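You operate a simulated robot arm through the tools that you are given. There is no shell and no other tool. Be economical: measure what you need, move in short steps, check, and stop when the job is done.

You are at the controls of a simulated robot arm. One attempt, no reset.

JOB
Tighten the three terminal screws to the torque on the torque card, the yellow screw first.
Fine: swing the red clamp on and leave it on; stand the electric screwdriver back in its cup; no red lamp.

The check looks at the end state, three seconds after you hand in, the way a careful person would. Anything else that was tipped, shoved, dropped, spilled or broken makes it a failure.

ROBOT AND FRAMES
A 6-joint arm with a two-finger parallel gripper, fixed in place. Base frame: the origin is at the foot of the arm, x ahead of it, y to its left, z up. Readings come in m, degrees, newtons and seconds.
With the tool pointing down near the work surface it reaches from about 0.26 to 0.68 m from the base axis. Its first joint turns from -66.0 to 66.0 degrees. Payload 2.9 kg.
The TCP is the grasp point between the finger pads, 0.03 m short of the fingertips. In the tool frame z runs along the fingers and y along their closing line. The gripper opens to 0.11 m. The fingers are 0.02 m wide and 0.01 m thick; the gripper's body (0.048 by 0.112 m) begins 0.055 m behind the TCP.
Orientation is that of the tool frame in the base frame, as a unit quaternion [x, y, z, w]. With the fingers straight down and closing along the base's y, the tool's x points along the base's -x, its y along +y and its z along -z.

CONTROLS
- The arm moves only by the tool servo_tool. Its argument "targets" is a list of rows, each a list of 7 numbers: the shift along the tool's x, y, z in m, then the turn, a rotation vector about the tool's x, y, z in degrees, then the finger opening in m, from 0 to 0.11. In form: [[dx, dy, dz, rx, ry, rz, gripper], ...]. A call has 1 to 12 rows; each row is the pose to reach, as a shift and turn from the pose commanded when the call began, along the tool's axes at that moment. A row lasts 0.2 s, in which the tool goes at most 0.05 m and 8.6 degrees; a call with a longer step from one row to the next is refused whole, and so is a gripper value outside its range. A pose out of reach is approached as far as the arm can. The call stops where the force on the tool passes 40 N (or 10 N more than at its start, if that is more) or the arm is blocked; 0.2 s more then pass. Each finger travels about 0.108 m/s and halts on what it meets, pressing with about 43 N; the grip force reading is that of the motor and also rises with nothing between the fingers. The clock runs only during rows and for 0.2 s after the last one: add rows that repeat a pose to give the fingers time. The reply holds the time, the measured pose of the TCP, the force on the tool along the base axes, the opening and the grip force, in the units named above and with some noise, with the torque about the TCP (base axes, N m) and any sound that the robot's microphone picked up.
- Cameras (640 x 400 px; columns grow to the right, rows downward): "scene" is fixed at [0.0831, 0.4166, 1.3893]; the picture's right is [-0.80, -0.59, 0.00], its down [-0.24, 0.33, -0.91] and it looks along [0.54, -0.73, -0.41] (base axes); focal length 299 px, centre (320, 200). "wrist" rides on the gripper at [0.072, 0.017, -0.103] in the tool frame; the picture's right is [-0.23, 0.97, 0.00], its down [-0.76, -0.18, -0.62] and it looks along [-0.61, -0.14, 0.78] (tool axes); focal length 222 px, centre (320, 200). There is no depth. A picture from a camera that has moved, and an enlarged one, comes with that camera's place and axes in the base frame and with its lens. The place of the scene camera against the robot may be out by one fixed shift of up to 0.025 m in any direction.
- camera(camera): a new picture of that camera. No time passes.
- zoom(camera, box): a new picture of the part [left, top, right, bottom] of that camera's present view, enlarged. No time passes.
- hand_in(): hands the job in; it is judged then, once.

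Work in short steps. Places have to be worked out from the pictures, the camera data and where the tool is seen: move nearer, look again, correct. Check each grasp and each placing, and mend what went wrong. You have 120 turns and 68 pictures in all, those below and enlarged ones among them. Open the gripper and draw the arm clear of the work before you hand the job in, unless the task says otherwise; then end with one line.

The tools are called as a command line: name --pt "numbers of a row" for each row, then --argument value for the rest, lists and objects as JSON in quotes. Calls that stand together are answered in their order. servo_tool: Moves the arm, as the interface text tells. Its arguments: {"type":"object","properties":{"targets":{"type":"array","items":{"type":"array","items":{"type":"number"}}}},"required":["targets"]} The other tools are called the same way: camera (camera) takes a picture; zoom (camera, box) takes an enlarged picture of a part of a camera's view; hand_in () hands the job in.

At the start:

```text
time_s: 0.0
ee_pos: [0.3139, -0.0502, 1.3329]
orientation: [-0.001, 1.0, 0.001, 0.0]
wrist_force: [0.0, 0.0, -0.1]
wrist_torque: [-0.03, -0.02, 0.04]
opening: 0.1097
grasp_force: 0.0
```

scene: 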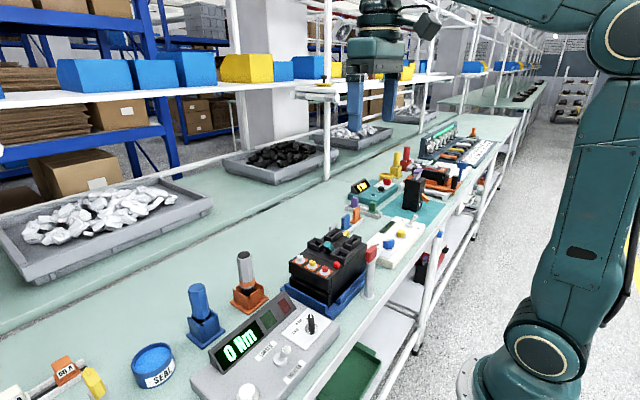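
wrist: 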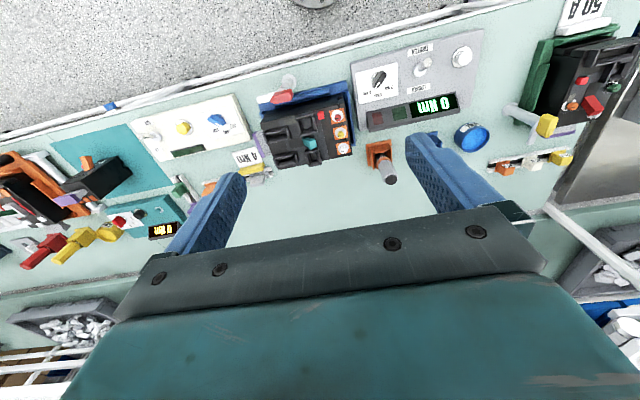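

The workbench shows a contactor block with three screws, a controller with a display and knob, and a screwdriver in an orange cup. I'll zoom in on those areas first.

zoom --camera "scene" --box '[180, 220, 400, 400]'

zoom --camera "wrist" --box '[220, 30, 520, 200]'

zoom --camera "scene" --box '[330, 110, 510, 270]'

```text
2.22 times, centred on (290, 310) of scene
camera zoom: at [0.0831, 0.4166, 1.3893], right [-0.8, -0.59, 0.0], down [-0.24, 0.33, -0.91], along [0.54, -0.73, -0.41], focal length 665 px, centre (387, -44)
```

zoom: 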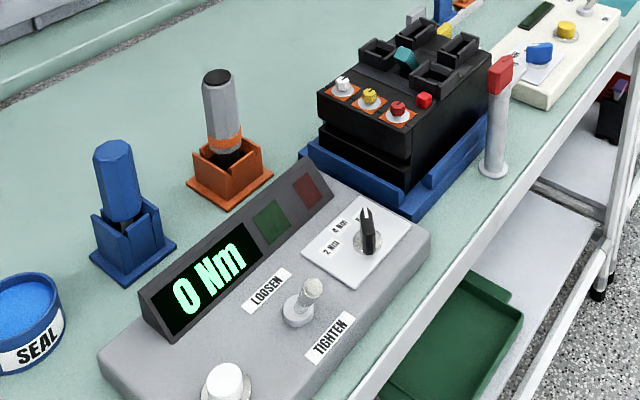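

```text
2.13 times, centred on (370, 115) of wrist
camera zoom: at [0.2411, -0.0333, 1.436], right [0.23, 0.97, 0.0], down [0.76, -0.18, 0.62], along [0.61, -0.14, -0.78], focal length 474 px, centre (213, 381)
```

zoom: 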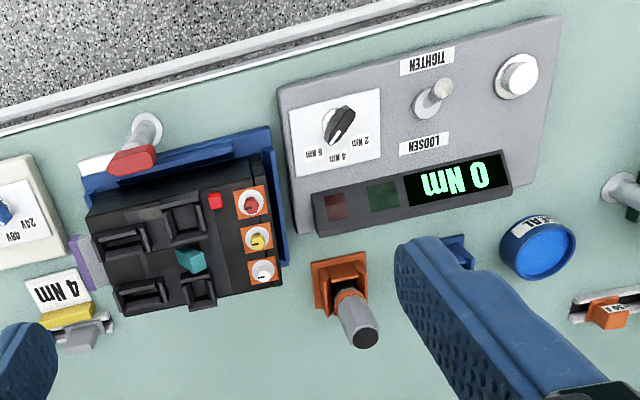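

```text
2.50 times, centred on (420, 190) of scene
camera zoom: at [0.0831, 0.4166, 1.3893], right [-0.8, -0.59, 0.0], down [-0.24, 0.33, -0.91], along [0.54, -0.73, -0.41], focal length 748 px, centre (70, 225)
```

zoom: 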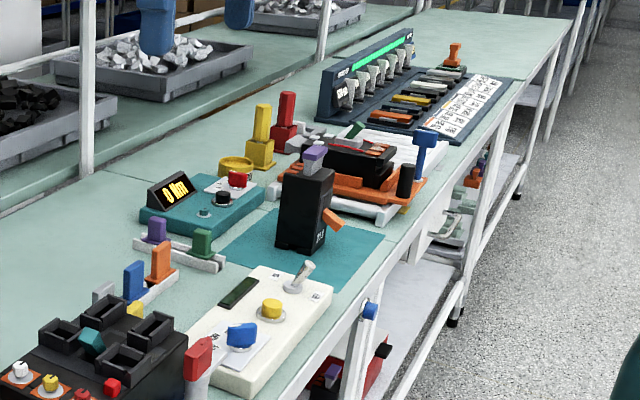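

Triangulating from both views puts the yellow screw at about (0.44, -0.03, 0.967) and the driver top at about (0.563, 0.061, 1.0). I'll descend to z≈1.17, slightly back, to look closer.

servo_tool --pt "0 0 0.04 0 0 0 0.11" --pt "0.01 0.0 0.08 0 0 0 0.11" --pt "0.02 0.0 0.12 0 0 0 0.11" --pt "0.03 0.0 0.16 0 0 0 0.11"

camera --camera "wrist"

```text
time_s: 1.0
ee_pos: [0.2819, -0.0501, 1.1763]
orientation: [-0.001, 1.0, 0.001, 0.001]
wrist_force: [-0.8, 0.1, -0.2]
wrist_torque: [-0.04, 0.02, 0.02]
opening: 0.11
grasp_force: 0.0
```

```text
62 pictures are left
camera wrist: at [0.21, -0.0324, 1.2787], right [0.23, 0.97, 0.0], down [0.76, -0.18, 0.62], along [0.61, -0.14, -0.78], focal length 222 px, centre (320, 200)
```

wrist: 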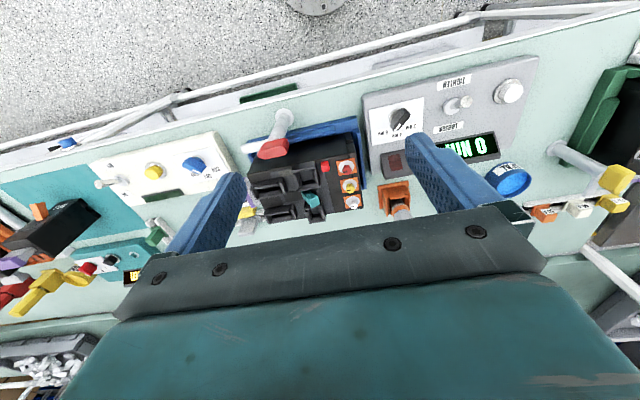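

The block is well in view. I'll zoom in on the clamp and block, and on the controller.

zoom --camera "wrist" --box '[220, 90, 380, 230]'

zoom --camera "wrist" --box '[350, 50, 550, 220]'

zoom --camera "scene" --box '[280, 190, 400, 310]'

```text
2.86 times, centred on (300, 160) of wrist
camera zoom: at [0.21, -0.0324, 1.2787], right [0.23, 0.97, 0.0], down [0.76, -0.18, 0.62], along [0.61, -0.14, -0.78], focal length 635 px, centre (377, 314)
```

zoom: 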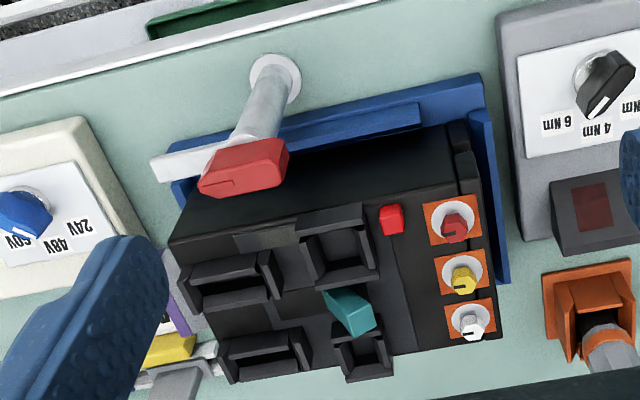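

```text
2.35 times, centred on (450, 135) of wrist
camera zoom: at [0.21, -0.0324, 1.2787], right [0.23, 0.97, 0.0], down [0.76, -0.18, 0.62], along [0.61, -0.14, -0.78], focal length 523 px, centre (14, 353)
```

zoom: 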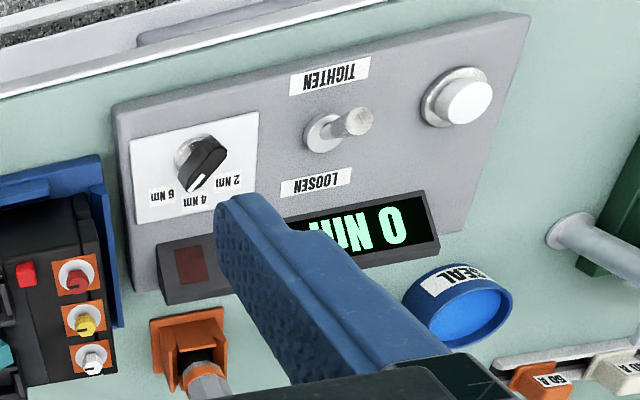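

```text
3.33 times, centred on (340, 250) of scene
camera zoom: at [0.0831, 0.4166, 1.3893], right [-0.8, -0.59, 0.0], down [-0.24, 0.33, -0.91], along [0.54, -0.73, -0.41], focal length 997 px, centre (253, 33)
```

zoom: 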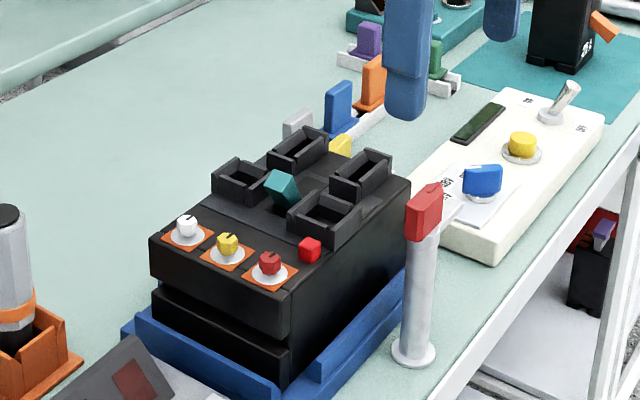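

The clamp is a post with a red hub and a white arm pointing about -y. The torque card seems to be the "4 Nm" card beyond the block, so I'll shift right and lower to read it and see the clamp closer.

servo_tool --pt "0 -0.04 0.01 0 0 0 0.11" --pt "0.0 -0.08 0.02 0 0 0 0.11" --pt "0.0 -0.12 0.03 0 0 0 0.11"

camera --camera "wrist"

```text
time_s: 1.8
ee_pos: [0.2827, -0.167, 1.1425]
orientation: [0.0, 1.0, 0.001, 0.001]
wrist_force: [0.4, -0.7, -0.4]
wrist_torque: [-0.01, 0.03, -0.01]
opening: 0.1098
grasp_force: 0.1
```

```text
58 pictures are left
camera wrist: at [0.2102, -0.15, 1.2466], right [0.23, 0.97, 0.0], down [0.76, -0.18, 0.62], along [0.61, -0.14, -0.78], focal length 222 px, centre (320, 200)
```

wrist: 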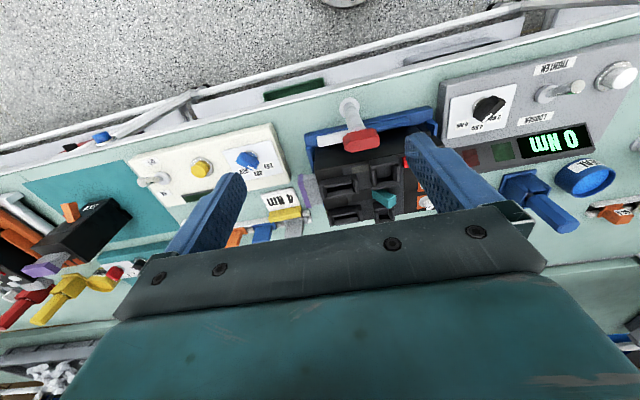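

zoom --camera "wrist" --box '[220, 85, 440, 245]'

zoom --camera "wrist" --box '[430, 50, 640, 220]'

```text
2.50 times, centred on (330, 165) of wrist
camera zoom: at [0.2102, -0.15, 1.2466], right [0.23, 0.97, 0.0], down [0.76, -0.18, 0.62], along [0.61, -0.14, -0.78], focal length 555 px, centre (295, 288)
```

zoom: 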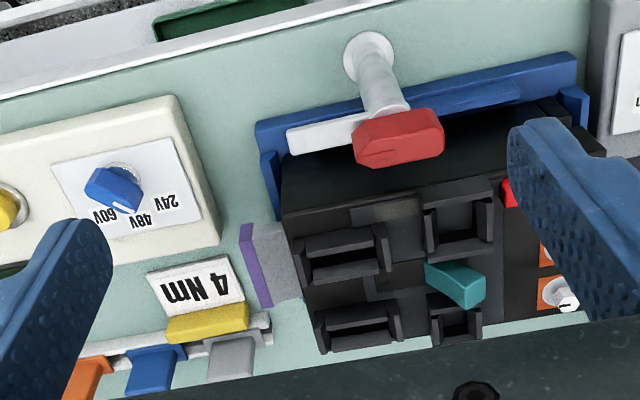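

```text
2.35 times, centred on (535, 135) of wrist
camera zoom: at [0.2102, -0.15, 1.2466], right [0.23, 0.97, 0.0], down [0.76, -0.18, 0.62], along [0.61, -0.14, -0.78], focal length 523 px, centre (-186, 353)
```

zoom: 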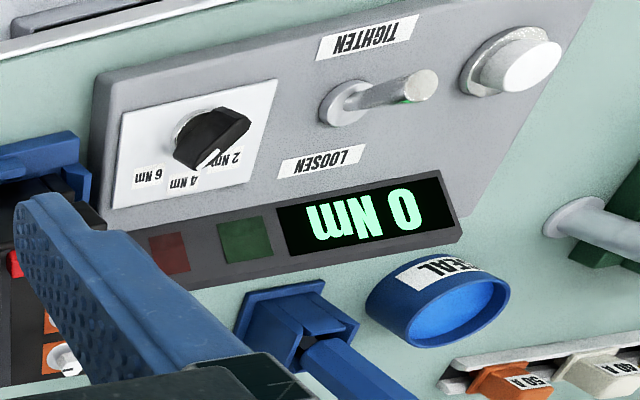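

The card reads 4 Nm. Next I'll look at the console's knob and toggle from closer up.

servo_tool --pt "0 0.045 0.005 0 0 0 0.11" --pt "0.0 0.09 0.015 0 0 0 0.11" --pt "0.0 0.135 0.025 0 0 0 0.11" --pt "0.0 0.18 0.035 0 0 0 0.11" --pt "0.0 0.225 0.045 0 0 0 0.11" --pt "0.0 0.27 0.05 0 0 0 0.11" --pt "0.0 0.31 0.06 0 0 0 0.11"

camera --camera "wrist"

```text
time_s: 3.4
ee_pos: [0.2845, 0.14, 1.0839]
orientation: [0.0, 1.0, 0.001, 0.001]
wrist_force: [0.2, 0.0, -0.2]
wrist_torque: [-0.01, 0.02, 0.01]
opening: 0.1103
grasp_force: 0.2
```

```text
55 pictures are left
camera wrist: at [0.2111, 0.1573, 1.187], right [0.23, 0.97, 0.0], down [0.76, -0.18, 0.62], along [0.61, -0.14, -0.78], focal length 222 px, centre (320, 200)
```

wrist: 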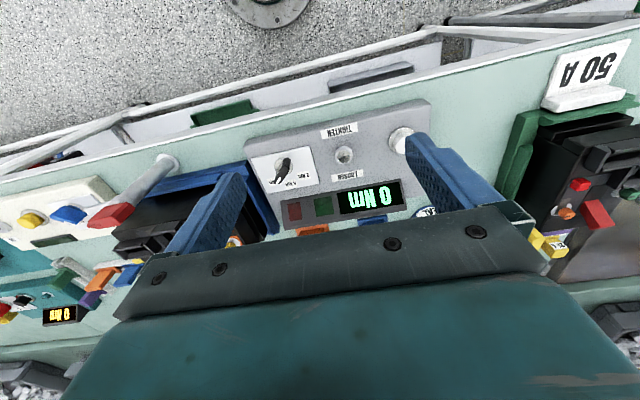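

zoom --camera "wrist" --box '[230, 100, 430, 230]'

zoom --camera "scene" --box '[200, 290, 340, 400]'

```text
3.08 times, centred on (330, 165) of wrist
camera zoom: at [0.2111, 0.1573, 1.187], right [0.23, 0.97, 0.0], down [0.76, -0.18, 0.62], along [0.61, -0.14, -0.78], focal length 684 px, centre (289, 308)
```

zoom: 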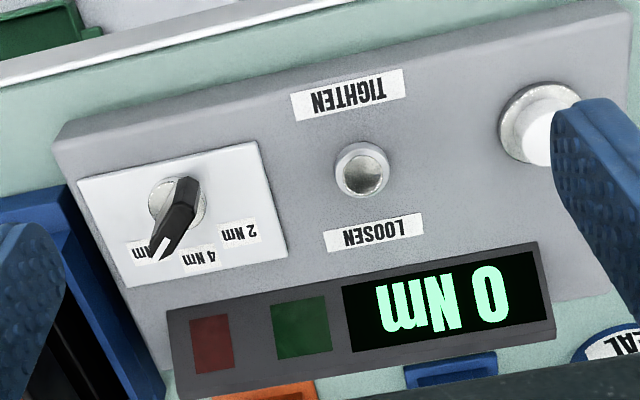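

```text
3.64 times, centred on (270, 345) of scene
camera zoom: at [0.0831, 0.4166, 1.3893], right [-0.8, -0.59, 0.0], down [-0.24, 0.33, -0.91], along [0.54, -0.73, -0.41], focal length 1088 px, centre (502, -327)
```

zoom: 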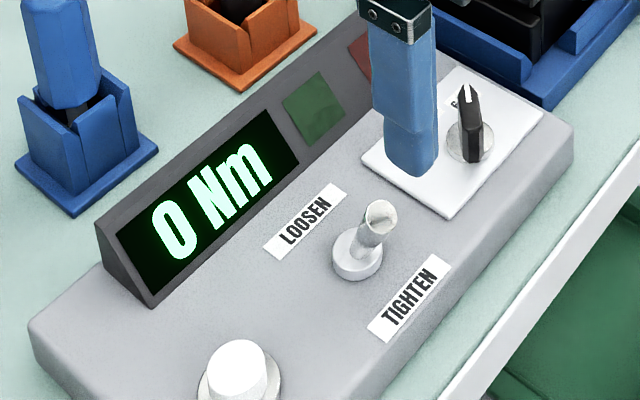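

The knob reading suffers from parallax, so I'll place the camera straight above the knob, at about (0.35, 0.075).

servo_tool --pt "-0.04 -0.02 0 0 0 0 0.11" --pt "-0.08 -0.045 0.0 0 0 0 0.11" --pt "-0.125 -0.065 0.01 0 0 0 0.11"

camera --camera "wrist"

zoom --camera "wrist" --box '[240, 0, 420, 100]'

```text
refused: row 3 steps farther than a row can; nothing moved
```

```text
52 pictures are left
camera wrist: at [0.2111, 0.1573, 1.187], right [0.23, 0.97, 0.0], down [0.76, -0.18, 0.62], along [0.61, -0.14, -0.78], focal length 222 px, centre (320, 200)
```

wrist: 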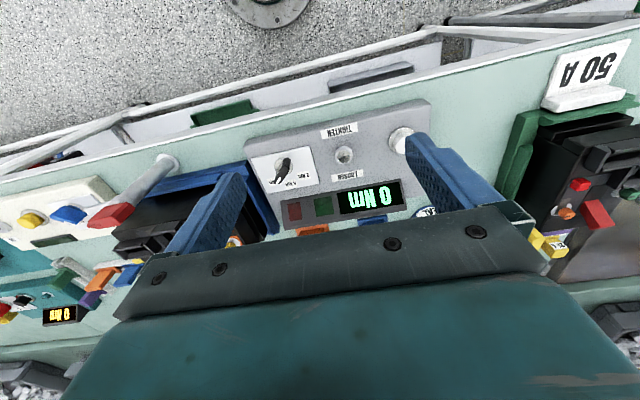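

```text
3.56 times, centred on (330, 50) of wrist
camera zoom: at [0.2111, 0.1573, 1.187], right [0.23, 0.97, 0.0], down [0.76, -0.18, 0.62], along [0.61, -0.14, -0.78], focal length 790 px, centre (284, 733)
```

zoom: 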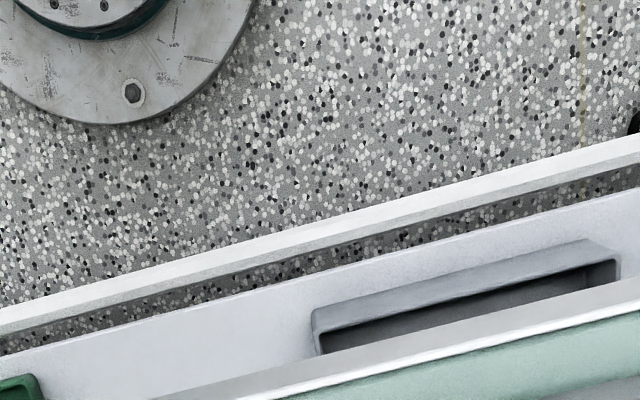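

The step was refused because one row was too long. I'll use smaller rows.

servo_tool --pt "-0.03 -0.015 0 0 0 0 0.11" --pt "-0.06 -0.03 0.0 0 0 0 0.11" --pt "-0.09 -0.05 0.01 0 0 0 0.11" --pt "-0.125 -0.065 0.01 0 0 0 0.11"

camera --camera "wrist"

```text
time_s: 4.4
ee_pos: [0.4084, 0.0754, 1.0734]
orientation: [0.0, 1.0, 0.001, 0.0]
wrist_force: [-0.3, -0.1, 0.6]
wrist_torque: [-0.02, 0.04, -0.03]
opening: 0.1098
grasp_force: 0.0
```

```text
50 pictures are left
camera wrist: at [0.3358, 0.0932, 1.1768], right [0.23, 0.97, 0.0], down [0.76, -0.18, 0.62], along [0.61, -0.14, -0.78], focal length 222 px, centre (320, 200)
```

wrist: 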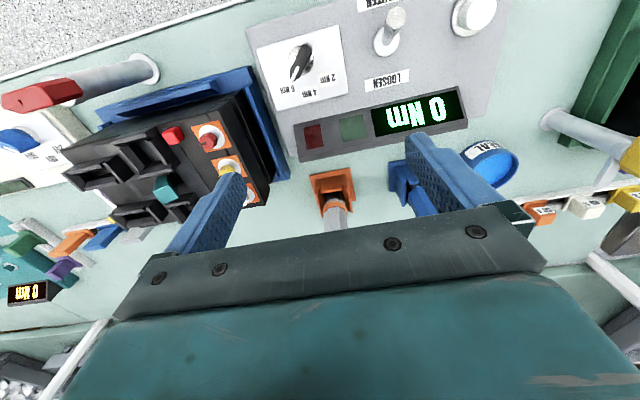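

zoom --camera "wrist" --box '[240, 0, 420, 120]'

zoom --camera "wrist" --box '[280, 130, 420, 240]'

```text
3.33 times, centred on (330, 60) of wrist
camera zoom: at [0.3358, 0.0932, 1.1768], right [0.23, 0.97, 0.0], down [0.76, -0.18, 0.62], along [0.61, -0.14, -0.78], focal length 740 px, centre (287, 667)
```

zoom: 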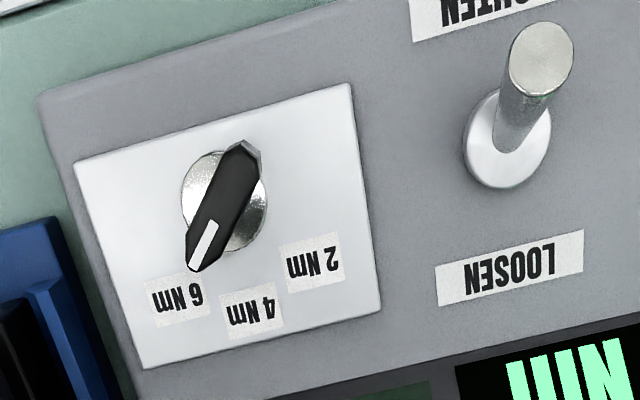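

```text
3.64 times, centred on (350, 185) of wrist
camera zoom: at [0.3358, 0.0932, 1.1768], right [0.23, 0.97, 0.0], down [0.76, -0.18, 0.62], along [0.61, -0.14, -0.78], focal length 808 px, centre (211, 254)
```

zoom: 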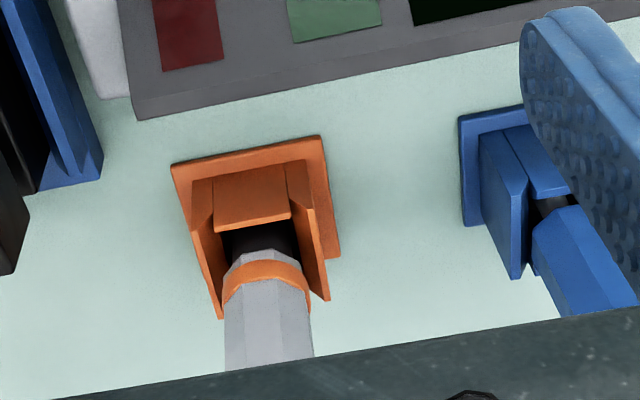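

The knob points at 6 Nm and needs about 45° counter-clockwise (seen from above) to reach 4 Nm. The toggle already leans to TIGHTEN. Knob centre is ≈(0.363, 0.066), console top z≈0.892. I'll move above the knob with the gripper turned across the blade.

servo_tool --pt "0.01 -0.002 0 0 0 7.2 0.1" --pt "0.02 -0.004 0.0 0 0 14.4 0.09" --pt "0.03 -0.006 0.0 0 0 21.6 0.08" --pt "0.04 -0.008 0.02 0 0 28.8 0.07" --pt "0.0455 -0.009 0.04 0 0 36 0.06" --pt "0.0455 -0.009 0.06 0 0 43 0.05" --pt "0.0455 -0.009 0.08 0 0 43 0.05"

zoom --camera "scene" --box '[240, 250, 380, 380]'

camera --camera "wrist"

```text
time_s: 6.0
ee_pos: [0.3628, 0.068, 0.9916]
orientation: [0.367, 0.93, 0.001, -0.001]
wrist_force: [-0.7, 0.2, 0.1]
wrist_torque: [0.02, 0.0, 0.02]
opening: 0.0505
grasp_force: 0.0
```

```text
3.08 times, centred on (310, 315) of scene
camera zoom: at [0.0831, 0.4166, 1.3893], right [-0.8, -0.59, 0.0], down [-0.24, 0.33, -0.91], along [0.54, -0.73, -0.41], focal length 920 px, centre (351, -154)
```

zoom: 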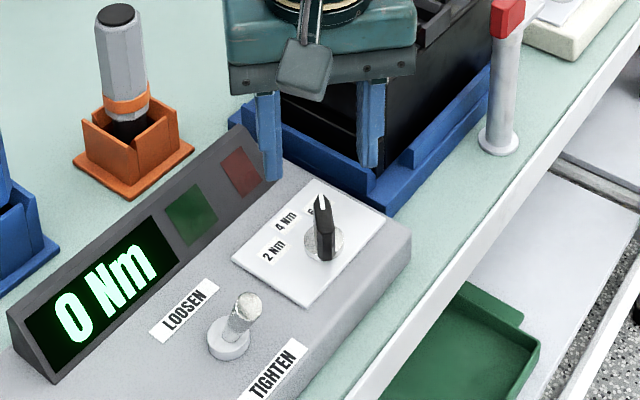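

```text
46 pictures are left
camera wrist: at [0.3219, 0.1292, 1.0953], right [0.83, 0.56, 0.0], down [0.43, -0.65, 0.62], along [0.35, -0.52, -0.78], focal length 222 px, centre (320, 200)
```

wrist: 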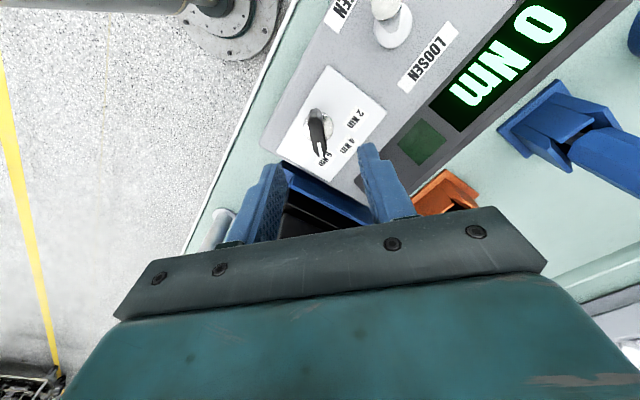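

The predicted knob position projects onto the seen knob. I'll descend about 0.058 m and close.

servo_tool --pt "0 0 0.03 0 0 0 0.05" --pt "0 0 0.05 0 0 0 0.05" --pt "0 0 0.058 0 0 0 0.05"

zoom --camera "scene" --box '[240, 250, 380, 380]'

```text
time_s: 6.8
ee_pos: [0.3634, 0.0657, 0.9337]
orientation: [0.366, 0.93, 0.001, 0.001]
wrist_force: [0.4, -0.3, 0.7]
wrist_torque: [-0.02, -0.01, -0.03]
opening: 0.0499
grasp_force: 0.2
```

```text
3.08 times, centred on (310, 315) of scene
camera zoom: at [0.0831, 0.4166, 1.3893], right [-0.8, -0.59, 0.0], down [-0.24, 0.33, -0.91], along [0.54, -0.73, -0.41], focal length 920 px, centre (351, -154)
```

zoom: 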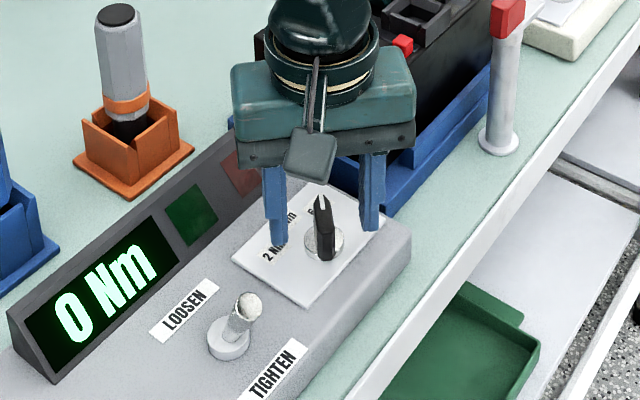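

The fingers straddle the knob near the plate. I'll close on it, then turn it 45° counter-clockwise from above.

servo_tool --pt "0 0 0 0 0 0 0.03" --pt "0 0 0 0 0 0 0.01" --pt "0 0 0 0 0 0 0.0" --pt "0 0 0 0 0 0 0.0"

servo_tool --pt "0 0 0 0 0 -8 0.0" --pt "0 0 0 0 0 -16 0.0" --pt "0 0 0 0 0 -24 0.0" --pt "0 0 0 0 0 -32 0.0" --pt "0 0 0 0 0 -40 0.0" --pt "0 0 0 0 0 -44 0.0" --pt "0 0 0 0 0 -44 0.0"

zoom --camera "scene" --box '[240, 250, 380, 380]'

```text
time_s: 7.8
ee_pos: [0.3628, 0.0659, 0.9345]
orientation: [0.367, 0.93, 0.001, 0.0]
wrist_force: [2.6, 4.5, -6.7]
wrist_torque: [-0.15, -0.07, -0.04]
opening: 0.0117
grasp_force: 44.7
```

```text
time_s: 9.6
ee_pos: [0.3637, 0.0669, 0.9351]
orientation: [-0.009, 1.0, 0.001, 0.0]
wrist_force: [6.3, 2.0, -6.4]
wrist_torque: [-0.15, 0.36, -0.03]
opening: 0.0117
grasp_force: 45.5
stopped in row 7: the force on the tool passed its limit at 41 N (the readings are from after the stop); the commanded pose is now the measured one
```

```text
3.08 times, centred on (310, 315) of scene
camera zoom: at [0.0833, 0.4167, 1.3893], right [-0.8, -0.59, 0.0], down [-0.24, 0.33, -0.91], along [0.54, -0.73, -0.41], focal length 920 px, centre (351, -154)
```

zoom: 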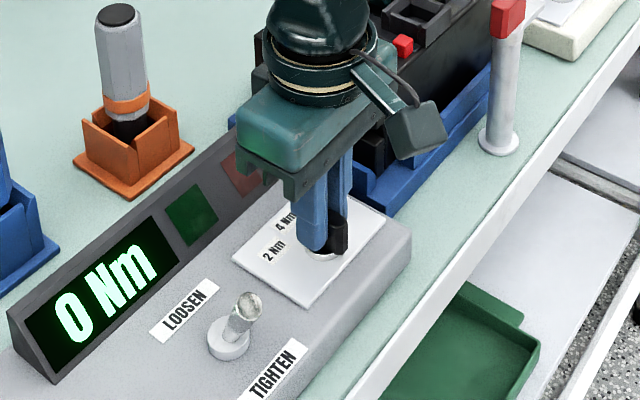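

The knob turned about 44°. I'll open, rise and move back to check it.

servo_tool --pt "0 0 0 0 0 0 0.02" --pt "0 0 0 0 0 0 0.05" --pt "0 0 -0.04 0 0 0 0.05" --pt "0 0 -0.08 0 0 0 0.05" --pt "0 0 -0.12 0 0 0 0.05"

zoom --camera "wrist" --box '[200, 60, 440, 200]'

```text
time_s: 10.8
ee_pos: [0.3615, 0.0657, 1.0548]
orientation: [-0.009, 1.0, 0.001, 0.0]
wrist_force: [-0.7, -0.9, 0.2]
wrist_torque: [0.02, -0.01, -0.01]
opening: 0.0501
grasp_force: 0.1
```

```text
2.67 times, centred on (320, 130) of wrist
camera zoom: at [0.2896, 0.0814, 1.1581], right [0.21, 0.98, 0.0], down [0.76, -0.16, 0.62], along [0.61, -0.13, -0.78], focal length 592 px, centre (320, 387)
```

zoom: 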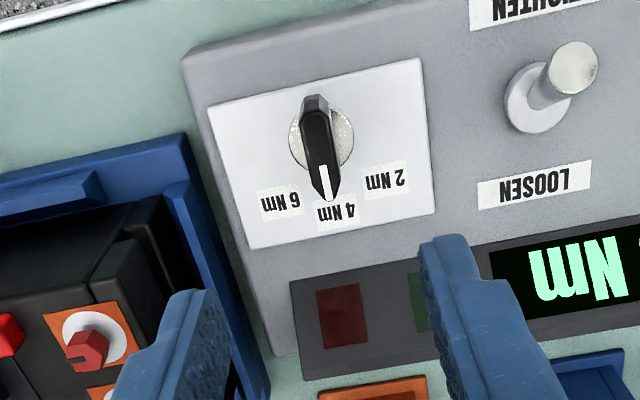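

The knob is set to 4 Nm. Now I'll look at the clamp close up.

servo_tool --pt "0.02 -0.035 -0.01 0 0 0 0.07" --pt "0.04 -0.07 -0.02 0 0 0 0.09" --pt "0.06 -0.105 -0.03 0 0 0 0.11" --pt "0.08 -0.14 -0.03 0 0 0 0.11" --pt "0.08 -0.165 -0.03 0 0 0 0.11"

zoom --camera "wrist" --box '[230, 80, 430, 220]'

zoom --camera "scene" --box '[280, 210, 400, 310]'

```text
time_s: 12.0
ee_pos: [0.2857, -0.0998, 1.0827]
orientation: [-0.01, 1.0, 0.001, 0.0]
wrist_force: [-0.7, -0.2, 0.1]
wrist_torque: [0.05, 0.01, 0.02]
opening: 0.1102
grasp_force: 0.1
```

```text
2.86 times, centred on (330, 150) of wrist
camera zoom: at [0.2123, -0.0852, 1.1858], right [0.21, 0.98, 0.0], down [0.76, -0.16, 0.62], along [0.61, -0.13, -0.78], focal length 635 px, centre (291, 343)
```

zoom: 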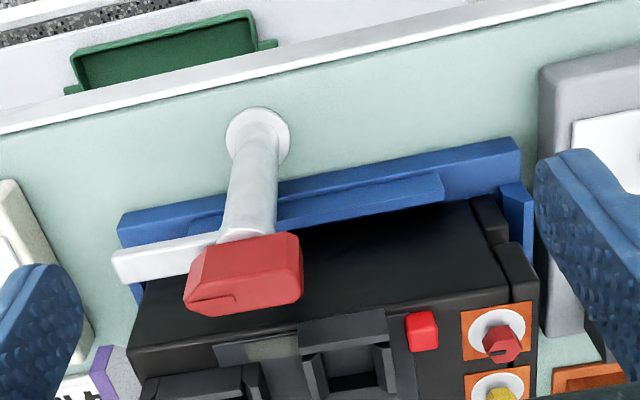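

```text
4.00 times, centred on (340, 260) of scene
camera zoom: at [0.0831, 0.4166, 1.3893], right [-0.8, -0.59, 0.0], down [-0.24, 0.33, -0.91], along [0.54, -0.73, -0.41], focal length 1196 px, centre (240, -40)
```

zoom: 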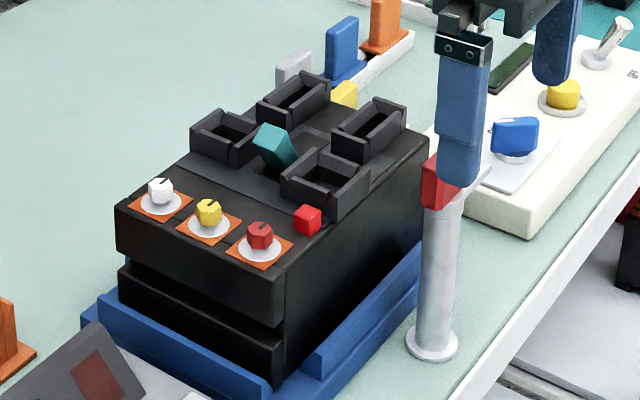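

The red handle is centred on the post at about (0.334, -0.128), z 0.97–1.0, long axis along y. I'll rise above it and turn the gripper 90° to straddle its width.

servo_tool --pt "-0.01 -0.005 0 0 0 8.3 0.11" --pt "-0.02 -0.01 0 0 0 16.6 0.1" --pt "-0.03 -0.015 0 0 0 24.9 0.09" --pt "-0.04 -0.02 0 0 0 33.2 0.08" --pt "-0.048 -0.025 0 0 0 41.5 0.07" --pt "-0.048 -0.029 0 0 0 49.8 0.06" --pt "-0.048 -0.029 0 0 0 58.1 0.06" --pt "-0.048 -0.029 0 0 0 66.4 0.06" --pt "-0.048 -0.029 0 0 0 74.7 0.06" --pt "-0.048 -0.029 0 0 0 83 0.06" --pt "-0.048 -0.029 0 0 0 91.2 0.06"

camera --camera "wrist"

zoom --camera "scene" --box '[310, 190, 430, 300]'

```text
time_s: 14.4
ee_pos: [0.3342, -0.1275, 1.084]
orientation: [0.709, 0.706, 0.001, 0.0]
wrist_force: [-0.1, -0.6, -0.9]
wrist_torque: [-0.02, -0.02, -0.03]
opening: 0.0604
grasp_force: 0.2
```

```text
40 pictures are left
camera wrist: at [0.3519, -0.0551, 1.1871], right [0.97, -0.23, 0.0], down [-0.18, -0.76, 0.62], along [-0.14, -0.61, -0.78], focal length 222 px, centre (320, 200)
```

wrist: 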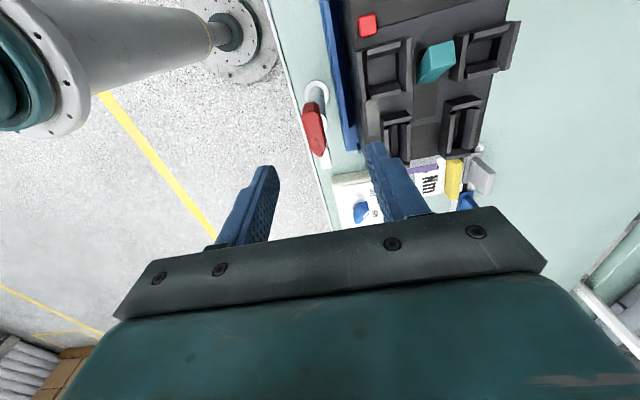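

```text
3.64 times, centred on (370, 245) of scene
camera zoom: at [0.0831, 0.4166, 1.3893], right [-0.8, -0.59, 0.0], down [-0.24, 0.33, -0.91], along [0.54, -0.73, -0.41], focal length 1088 px, centre (138, 36)
```

zoom: 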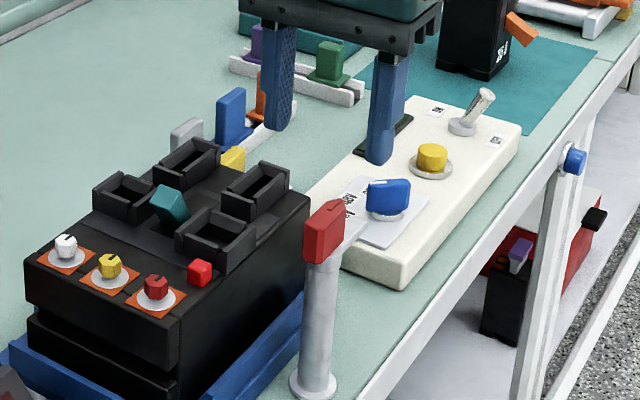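

zoom --camera "wrist" --box '[270, 70, 370, 190]'

```text
3.33 times, centred on (320, 130) of wrist
camera zoom: at [0.3519, -0.0551, 1.1871], right [0.97, -0.23, 0.0], down [-0.18, -0.76, 0.62], along [-0.14, -0.61, -0.78], focal length 740 px, centre (320, 433)
```

zoom: 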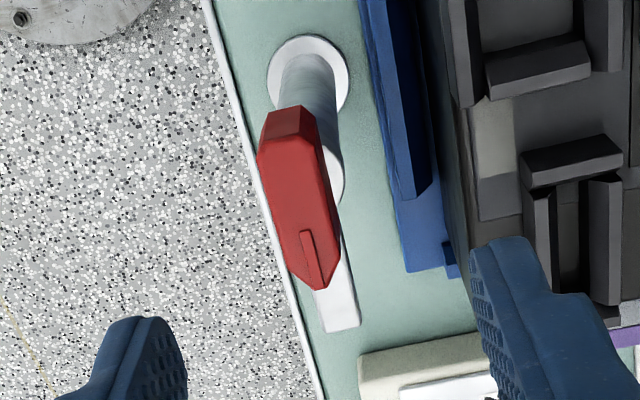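

The handle and post axis sit at x≈0.3307. I'll nudge −0.0035 in x and descend with a 0.045 opening.

servo_tool --pt "0 -0.0035 0.02 0 0 0 0.045" --pt "0 -0.0035 0.05 0 0 0 0.045" --pt "0 -0.0035 0.07 0 0 0 0.045" --pt "0 -0.0035 0.081 0 0 0 0.045"

zoom --camera "scene" --box '[310, 190, 430, 300]'

```text
time_s: 15.4
ee_pos: [0.3317, -0.1303, 1.0027]
orientation: [0.708, 0.706, 0.001, -0.001]
wrist_force: [0.3, 0.2, 0.1]
wrist_torque: [0.0, 0.03, 0.01]
opening: 0.0449
grasp_force: 0.1
```

```text
3.64 times, centred on (370, 245) of scene
camera zoom: at [0.0831, 0.4166, 1.3893], right [-0.8, -0.59, 0.0], down [-0.24, 0.33, -0.91], along [0.54, -0.73, -0.41], focal length 1088 px, centre (138, 36)
```

zoom: 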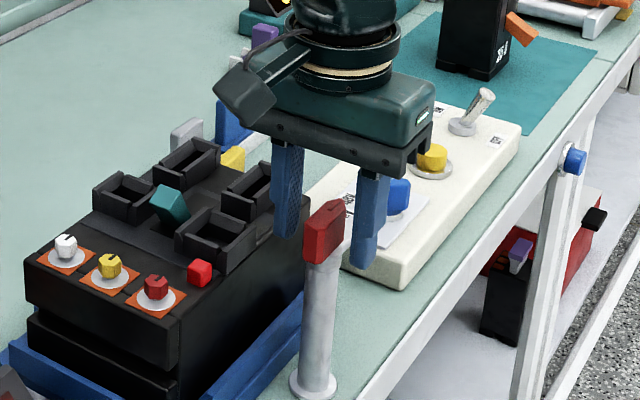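

The fingers straddle the handle. I'll close, then swing 90° counter-clockwise.

servo_tool --pt "0 0 0 0 0 0 0.03" --pt "0 0 0 0 0 0 0.015" --pt "0 0 0 0 0 0 0.005" --pt "0 0 0 0 0 0 0.005"

servo_tool --pt "0 0 0 0 0 -8 0.005" --pt "0 0 0 0 0 -16 0.005" --pt "0 0 0 0 0 -24 0.005" --pt "0 0 0 0 0 -30 0.005"

zoom --camera "scene" --box '[310, 190, 430, 300]'

```text
time_s: 16.4
ee_pos: [0.3295, -0.1287, 1.0041]
orientation: [0.708, 0.706, -0.001, -0.002]
wrist_force: [-21.5, -1.9, 2.8]
wrist_torque: [-0.1, -0.38, 0.15]
opening: 0.0149
grasp_force: 45.2
```

```text
time_s: 17.4
ee_pos: [0.3315, -0.1293, 1.0042]
orientation: [0.5, 0.866, 0.001, -0.001]
wrist_force: [-14.3, -13.4, -10.3]
wrist_torque: [0.95, 0.93, 0.03]
opening: 0.015
grasp_force: 45.2
```

```text
3.64 times, centred on (370, 245) of scene
camera zoom: at [0.0828, 0.4161, 1.3895], right [-0.8, -0.59, 0.0], down [-0.24, 0.33, -0.91], along [0.54, -0.73, -0.41], focal length 1088 px, centre (138, 36)
```

zoom: 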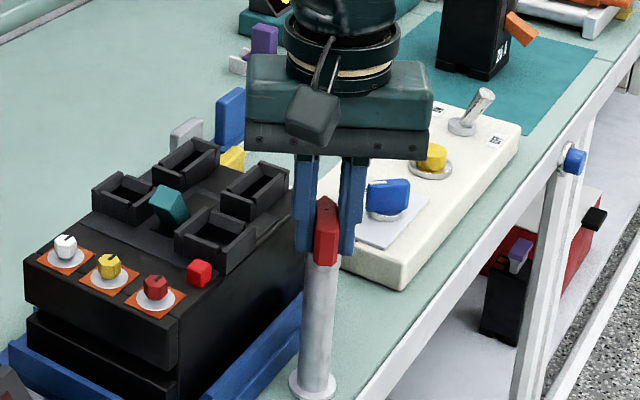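

The clamp rotates smoothly, with a sideways load along the tool's −y. I'll shift −0.002 there and continue the remaining 60°.

servo_tool --pt "0 -0.002 0 0 0 0 0.005" --pt "0 -0.002 0 0 0 -8 0.005" --pt "0 -0.002 0 0 0 -16 0.005" --pt "0 -0.002 0 0 0 -24 0.005" --pt "0 -0.002 0 0 0 -30 0.005"

```text
time_s: 18.6
ee_pos: [0.3312, -0.129, 1.0034]
orientation: [0.257, 0.966, 0.002, 0.003]
wrist_force: [23.3, 11.8, -9.4]
wrist_torque: [0.01, 1.29, -0.05]
opening: 0.0149
grasp_force: 44.9
```

servo_tool --pt "-0.0009 0.0014 0 0 0 0 0.005" --pt "-0.0009 0.0014 0 0 0 -8 0.005" --pt "-0.0009 0.0014 0 0 0 -16 0.005" --pt "-0.0009 0.0014 0 0 0 -24 0.005" --pt "-0.0009 0.0014 0 0 0 -30 0.005"

zoom --camera "scene" --box '[280, 190, 400, 310]'

```text
time_s: 19.8
ee_pos: [0.332, -0.1268, 1.0033]
orientation: [-0.002, 1.0, 0.002, 0.002]
wrist_force: [29.9, 18.9, 5.2]
wrist_torque: [-0.53, 0.67, -0.24]
opening: 0.015
grasp_force: 44.6
```

```text
3.33 times, centred on (340, 250) of scene
camera zoom: at [0.0839, 0.4172, 1.3891], right [-0.8, -0.59, 0.0], down [-0.25, 0.33, -0.91], along [0.54, -0.73, -0.41], focal length 997 px, centre (253, 33)
```

zoom: 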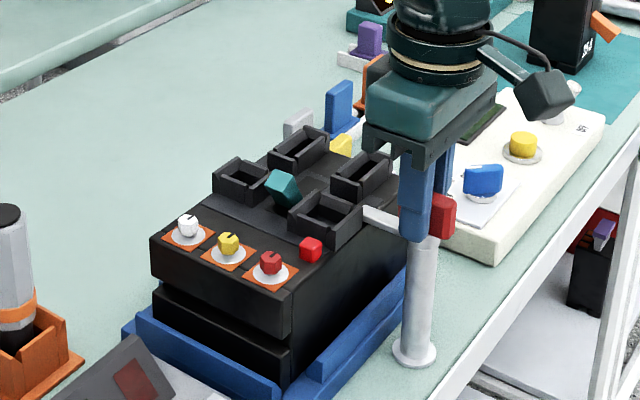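

The arm now lies over the block edge. I'll release, rise and inspect.

servo_tool --pt "0 0 0 0 0 0 0.03" --pt "0 0 0 0 0 0 0.045" --pt "0 0 -0.04 0 0 0 0.05" --pt "0.02 0 -0.08 0 0 0 0.08" --pt "0.04 0.02 -0.1 0 0 0 0.11"

zoom --camera "wrist" --box '[230, 90, 430, 230]'

```text
time_s: 21.0
ee_pos: [0.2869, -0.1113, 1.1009]
orientation: [0.001, 1.0, 0.0, 0.0]
wrist_force: [-0.8, -0.1, 0.4]
wrist_torque: [-0.01, 0.0, 0.0]
opening: 0.1101
grasp_force: 0.1
```

```text
2.86 times, centred on (330, 160) of wrist
camera zoom: at [0.2142, -0.0939, 1.2036], right [0.23, 0.97, 0.0], down [0.76, -0.18, 0.62], along [0.61, -0.14, -0.78], focal length 635 px, centre (291, 314)
```

zoom: 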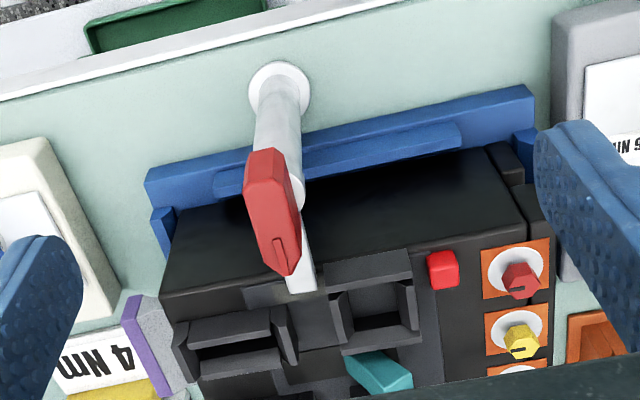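

The clamp is on, with its tip over the block's pad. Now I'll look at the two cup-held tools.

servo_tool --pt "-0.022 0.026 0 0 0 0 0.11" --pt "-0.044 0.052 0 0 0 0 0.11" --pt "-0.066 0.078 0 0 0 0 0.11" --pt "-0.088 0.104 0 0 0 0 0.11" --pt "-0.11 0.13 0 0 0 0 0.11" --pt "-0.132 0.156 0 0 0 0 0.11" --pt "-0.154 0.182 0 0 0 0 0.11" --pt "-0.173 0.205 0 0 0 0 0.11"

camera --camera "wrist"

zoom --camera "scene" --box '[170, 240, 280, 350]'

```text
time_s: 22.8
ee_pos: [0.4654, 0.0981, 1.1035]
orientation: [0.001, 1.0, 0.001, 0.002]
wrist_force: [-0.3, 0.9, 0.0]
wrist_torque: [-0.02, -0.01, 0.04]
opening: 0.11
grasp_force: 0.1
```

```text
33 pictures are left
camera wrist: at [0.3933, 0.1147, 1.2069], right [0.23, 0.97, 0.0], down [0.76, -0.18, 0.62], along [0.61, -0.14, -0.78], focal length 222 px, centre (320, 200)
```

wrist: 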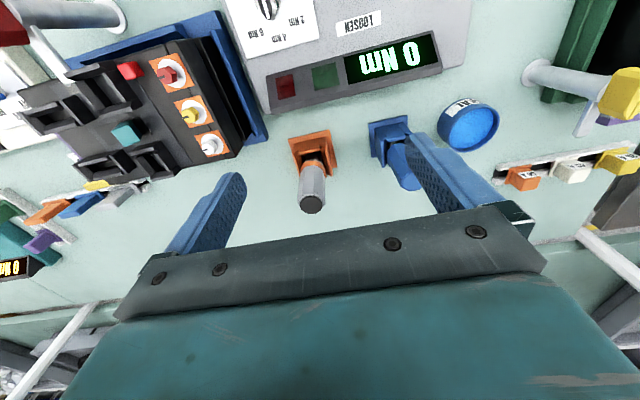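

```text
3.64 times, centred on (225, 295) of scene
camera zoom: at [0.0831, 0.4166, 1.3893], right [-0.8, -0.59, 0.0], down [-0.24, 0.33, -0.91], along [0.54, -0.73, -0.41], focal length 1088 px, centre (666, -146)
```

zoom: 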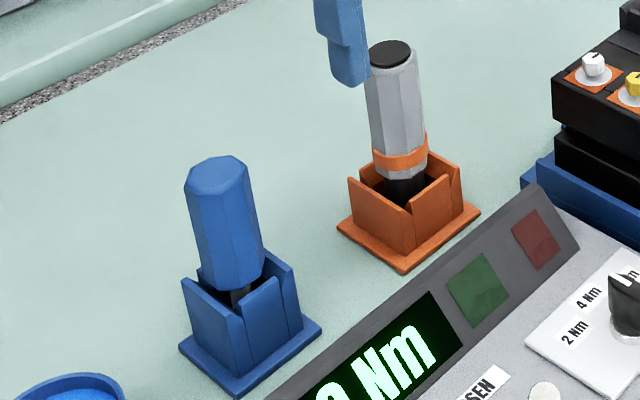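

The grey driver with the orange ring, in the orange cup, is the electric screwdriver. Its top is at about (0.570, 0.0635, 0.989). I'll move above it.

servo_tool --pt "-0.03 -0.01 0 0 0 0 0.09" --pt "-0.06 -0.02 0 0 0 0 0.07" --pt "-0.09 -0.03 0 0 0 0 0.07" --pt "-0.105 -0.0345 0.02 0 0 0 0.07" --pt "-0.105 -0.0345 0.04 0 0 0 0.07"

camera --camera "wrist"

zoom --camera "scene" --box '[190, 220, 310, 330]'

```text
time_s: 24.0
ee_pos: [0.5702, 0.0619, 1.063]
orientation: [0.001, 1.0, 0.001, 0.001]
wrist_force: [1.7, -0.5, 0.6]
wrist_torque: [0.01, -0.01, 0.02]
opening: 0.0701
grasp_force: 0.0
```

```text
31 pictures are left
camera wrist: at [0.4987, 0.0781, 1.1657], right [0.23, 0.97, 0.0], down [0.76, -0.18, 0.62], along [0.61, -0.14, -0.78], focal length 222 px, centre (320, 200)
```

wrist: 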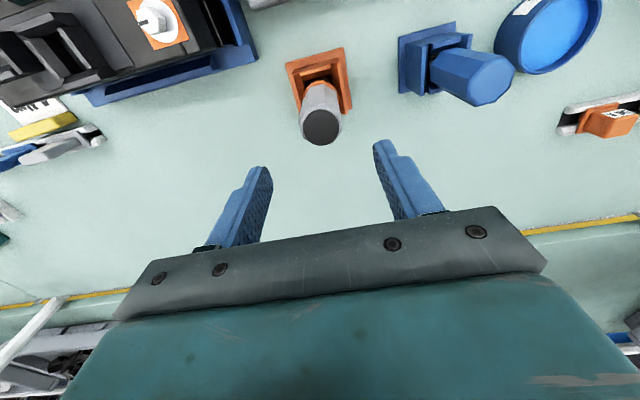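

```text
3.64 times, centred on (250, 275) of scene
camera zoom: at [0.0831, 0.4166, 1.3893], right [-0.8, -0.59, 0.0], down [-0.24, 0.33, -0.91], along [0.54, -0.73, -0.41], focal length 1088 px, centre (574, -73)
```

zoom: 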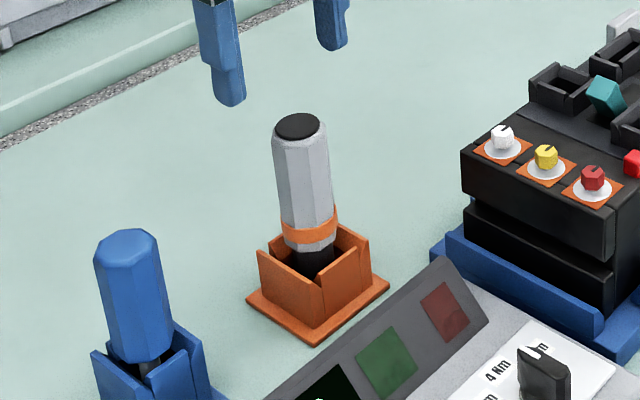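

zoom --camera "wrist" --box '[270, 40, 370, 150]'

```text
3.64 times, centred on (320, 95) of wrist
camera zoom: at [0.4987, 0.0781, 1.1657], right [0.23, 0.97, 0.0], down [0.76, -0.18, 0.62], along [0.61, -0.14, -0.78], focal length 808 px, centre (320, 582)
```

zoom: 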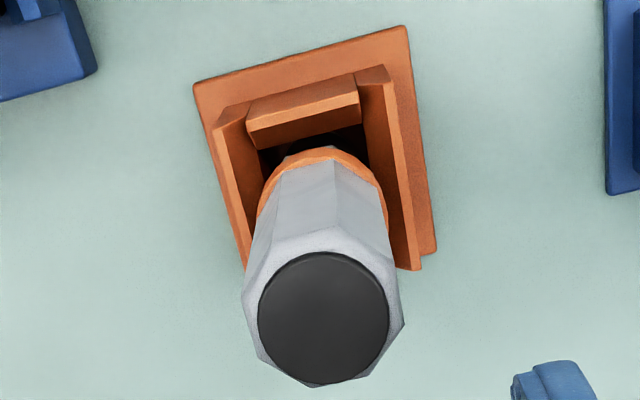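

The cup base is centred at (0.5625, 0.065), with the driver on the same axis and its top at z≈0.993. I'll correct and descend to z≈0.957.

servo_tool --pt "0.0077 0.0028 0 0 0 0 0.07" --pt "0.0077 0.0028 0.03 0 0 0 0.07" --pt "0.0077 0.0028 0.06 0 0 0 0.07" --pt "0.0077 0.0028 0.09 0 0 0 0.07" --pt "0.0077 0.0028 0.106 0 0 0 0.07"

zoom --camera "scene" --box '[190, 220, 310, 330]'

```text
time_s: 25.2
ee_pos: [0.5609, 0.067, 0.957]
orientation: [0.001, 1.0, 0.001, 0.001]
wrist_force: [0.4, 0.9, 0.3]
wrist_torque: [0.02, 0.01, 0.0]
opening: 0.0698
grasp_force: 0.0
```

```text
3.64 times, centred on (250, 275) of scene
camera zoom: at [0.0831, 0.4166, 1.3893], right [-0.8, -0.59, 0.0], down [-0.24, 0.33, -0.91], along [0.54, -0.73, -0.41], focal length 1088 px, centre (574, -73)
```

zoom: 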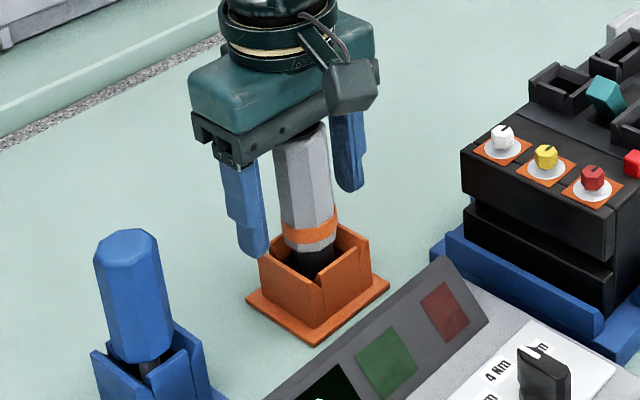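

The fingers are either side of the driver, so I'll close.

servo_tool --pt "0 -0.001 0 0 0 0 0.05" --pt "0 -0.001 0 0 0 0 0.03" --pt "0 -0.001 0 0 0 0 0.01" --pt "0 -0.001 0 0 0 0 0.01"

```text
time_s: 26.2
ee_pos: [0.5609, 0.0656, 0.9574]
orientation: [0.001, 1.0, 0.001, 0.001]
wrist_force: [0.5, -1.8, 2.7]
wrist_torque: [-0.24, 0.01, 0.05]
opening: 0.0331
grasp_force: 42.6
```

Grip is good at 0.033. I'll lift straight up 0.15 m and look.

servo_tool --pt "0 0 -0.02 0 0 0 0.01" --pt "0 0 -0.045 0 0 0 0.01" --pt "0 0 -0.075 0 0 0 0.01" --pt "0 0 -0.105 0 0 0 0.01" --pt "0 0 -0.135 0 0 0 0.01" --pt "0 0 -0.15 0 0 0 0.01"

zoom --camera "scene" --box '[190, 180, 350, 330]'

camera --camera "wrist"

```text
time_s: 27.6
ee_pos: [0.5616, 0.0642, 1.1097]
orientation: [0.001, 1.0, 0.001, 0.0]
wrist_force: [-0.4, -0.6, -3.9]
wrist_torque: [0.01, -0.06, -0.02]
opening: 0.0332
grasp_force: 42.7
```

```text
2.67 times, centred on (270, 255) of scene
camera zoom: at [0.0831, 0.4166, 1.3893], right [-0.8, -0.59, 0.0], down [-0.24, 0.33, -0.91], along [0.54, -0.73, -0.41], focal length 798 px, centre (453, 53)
```

zoom: 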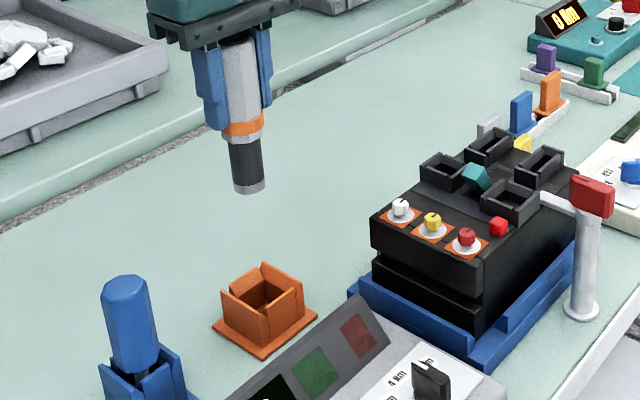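

```text
26 pictures are left
camera wrist: at [0.4893, 0.08, 1.2122], right [0.23, 0.97, 0.0], down [0.76, -0.18, 0.62], along [0.61, -0.14, -0.78], focal length 222 px, centre (320, 200)
```

wrist: 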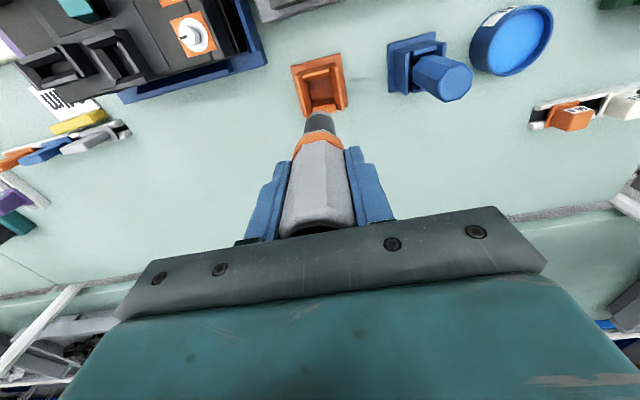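

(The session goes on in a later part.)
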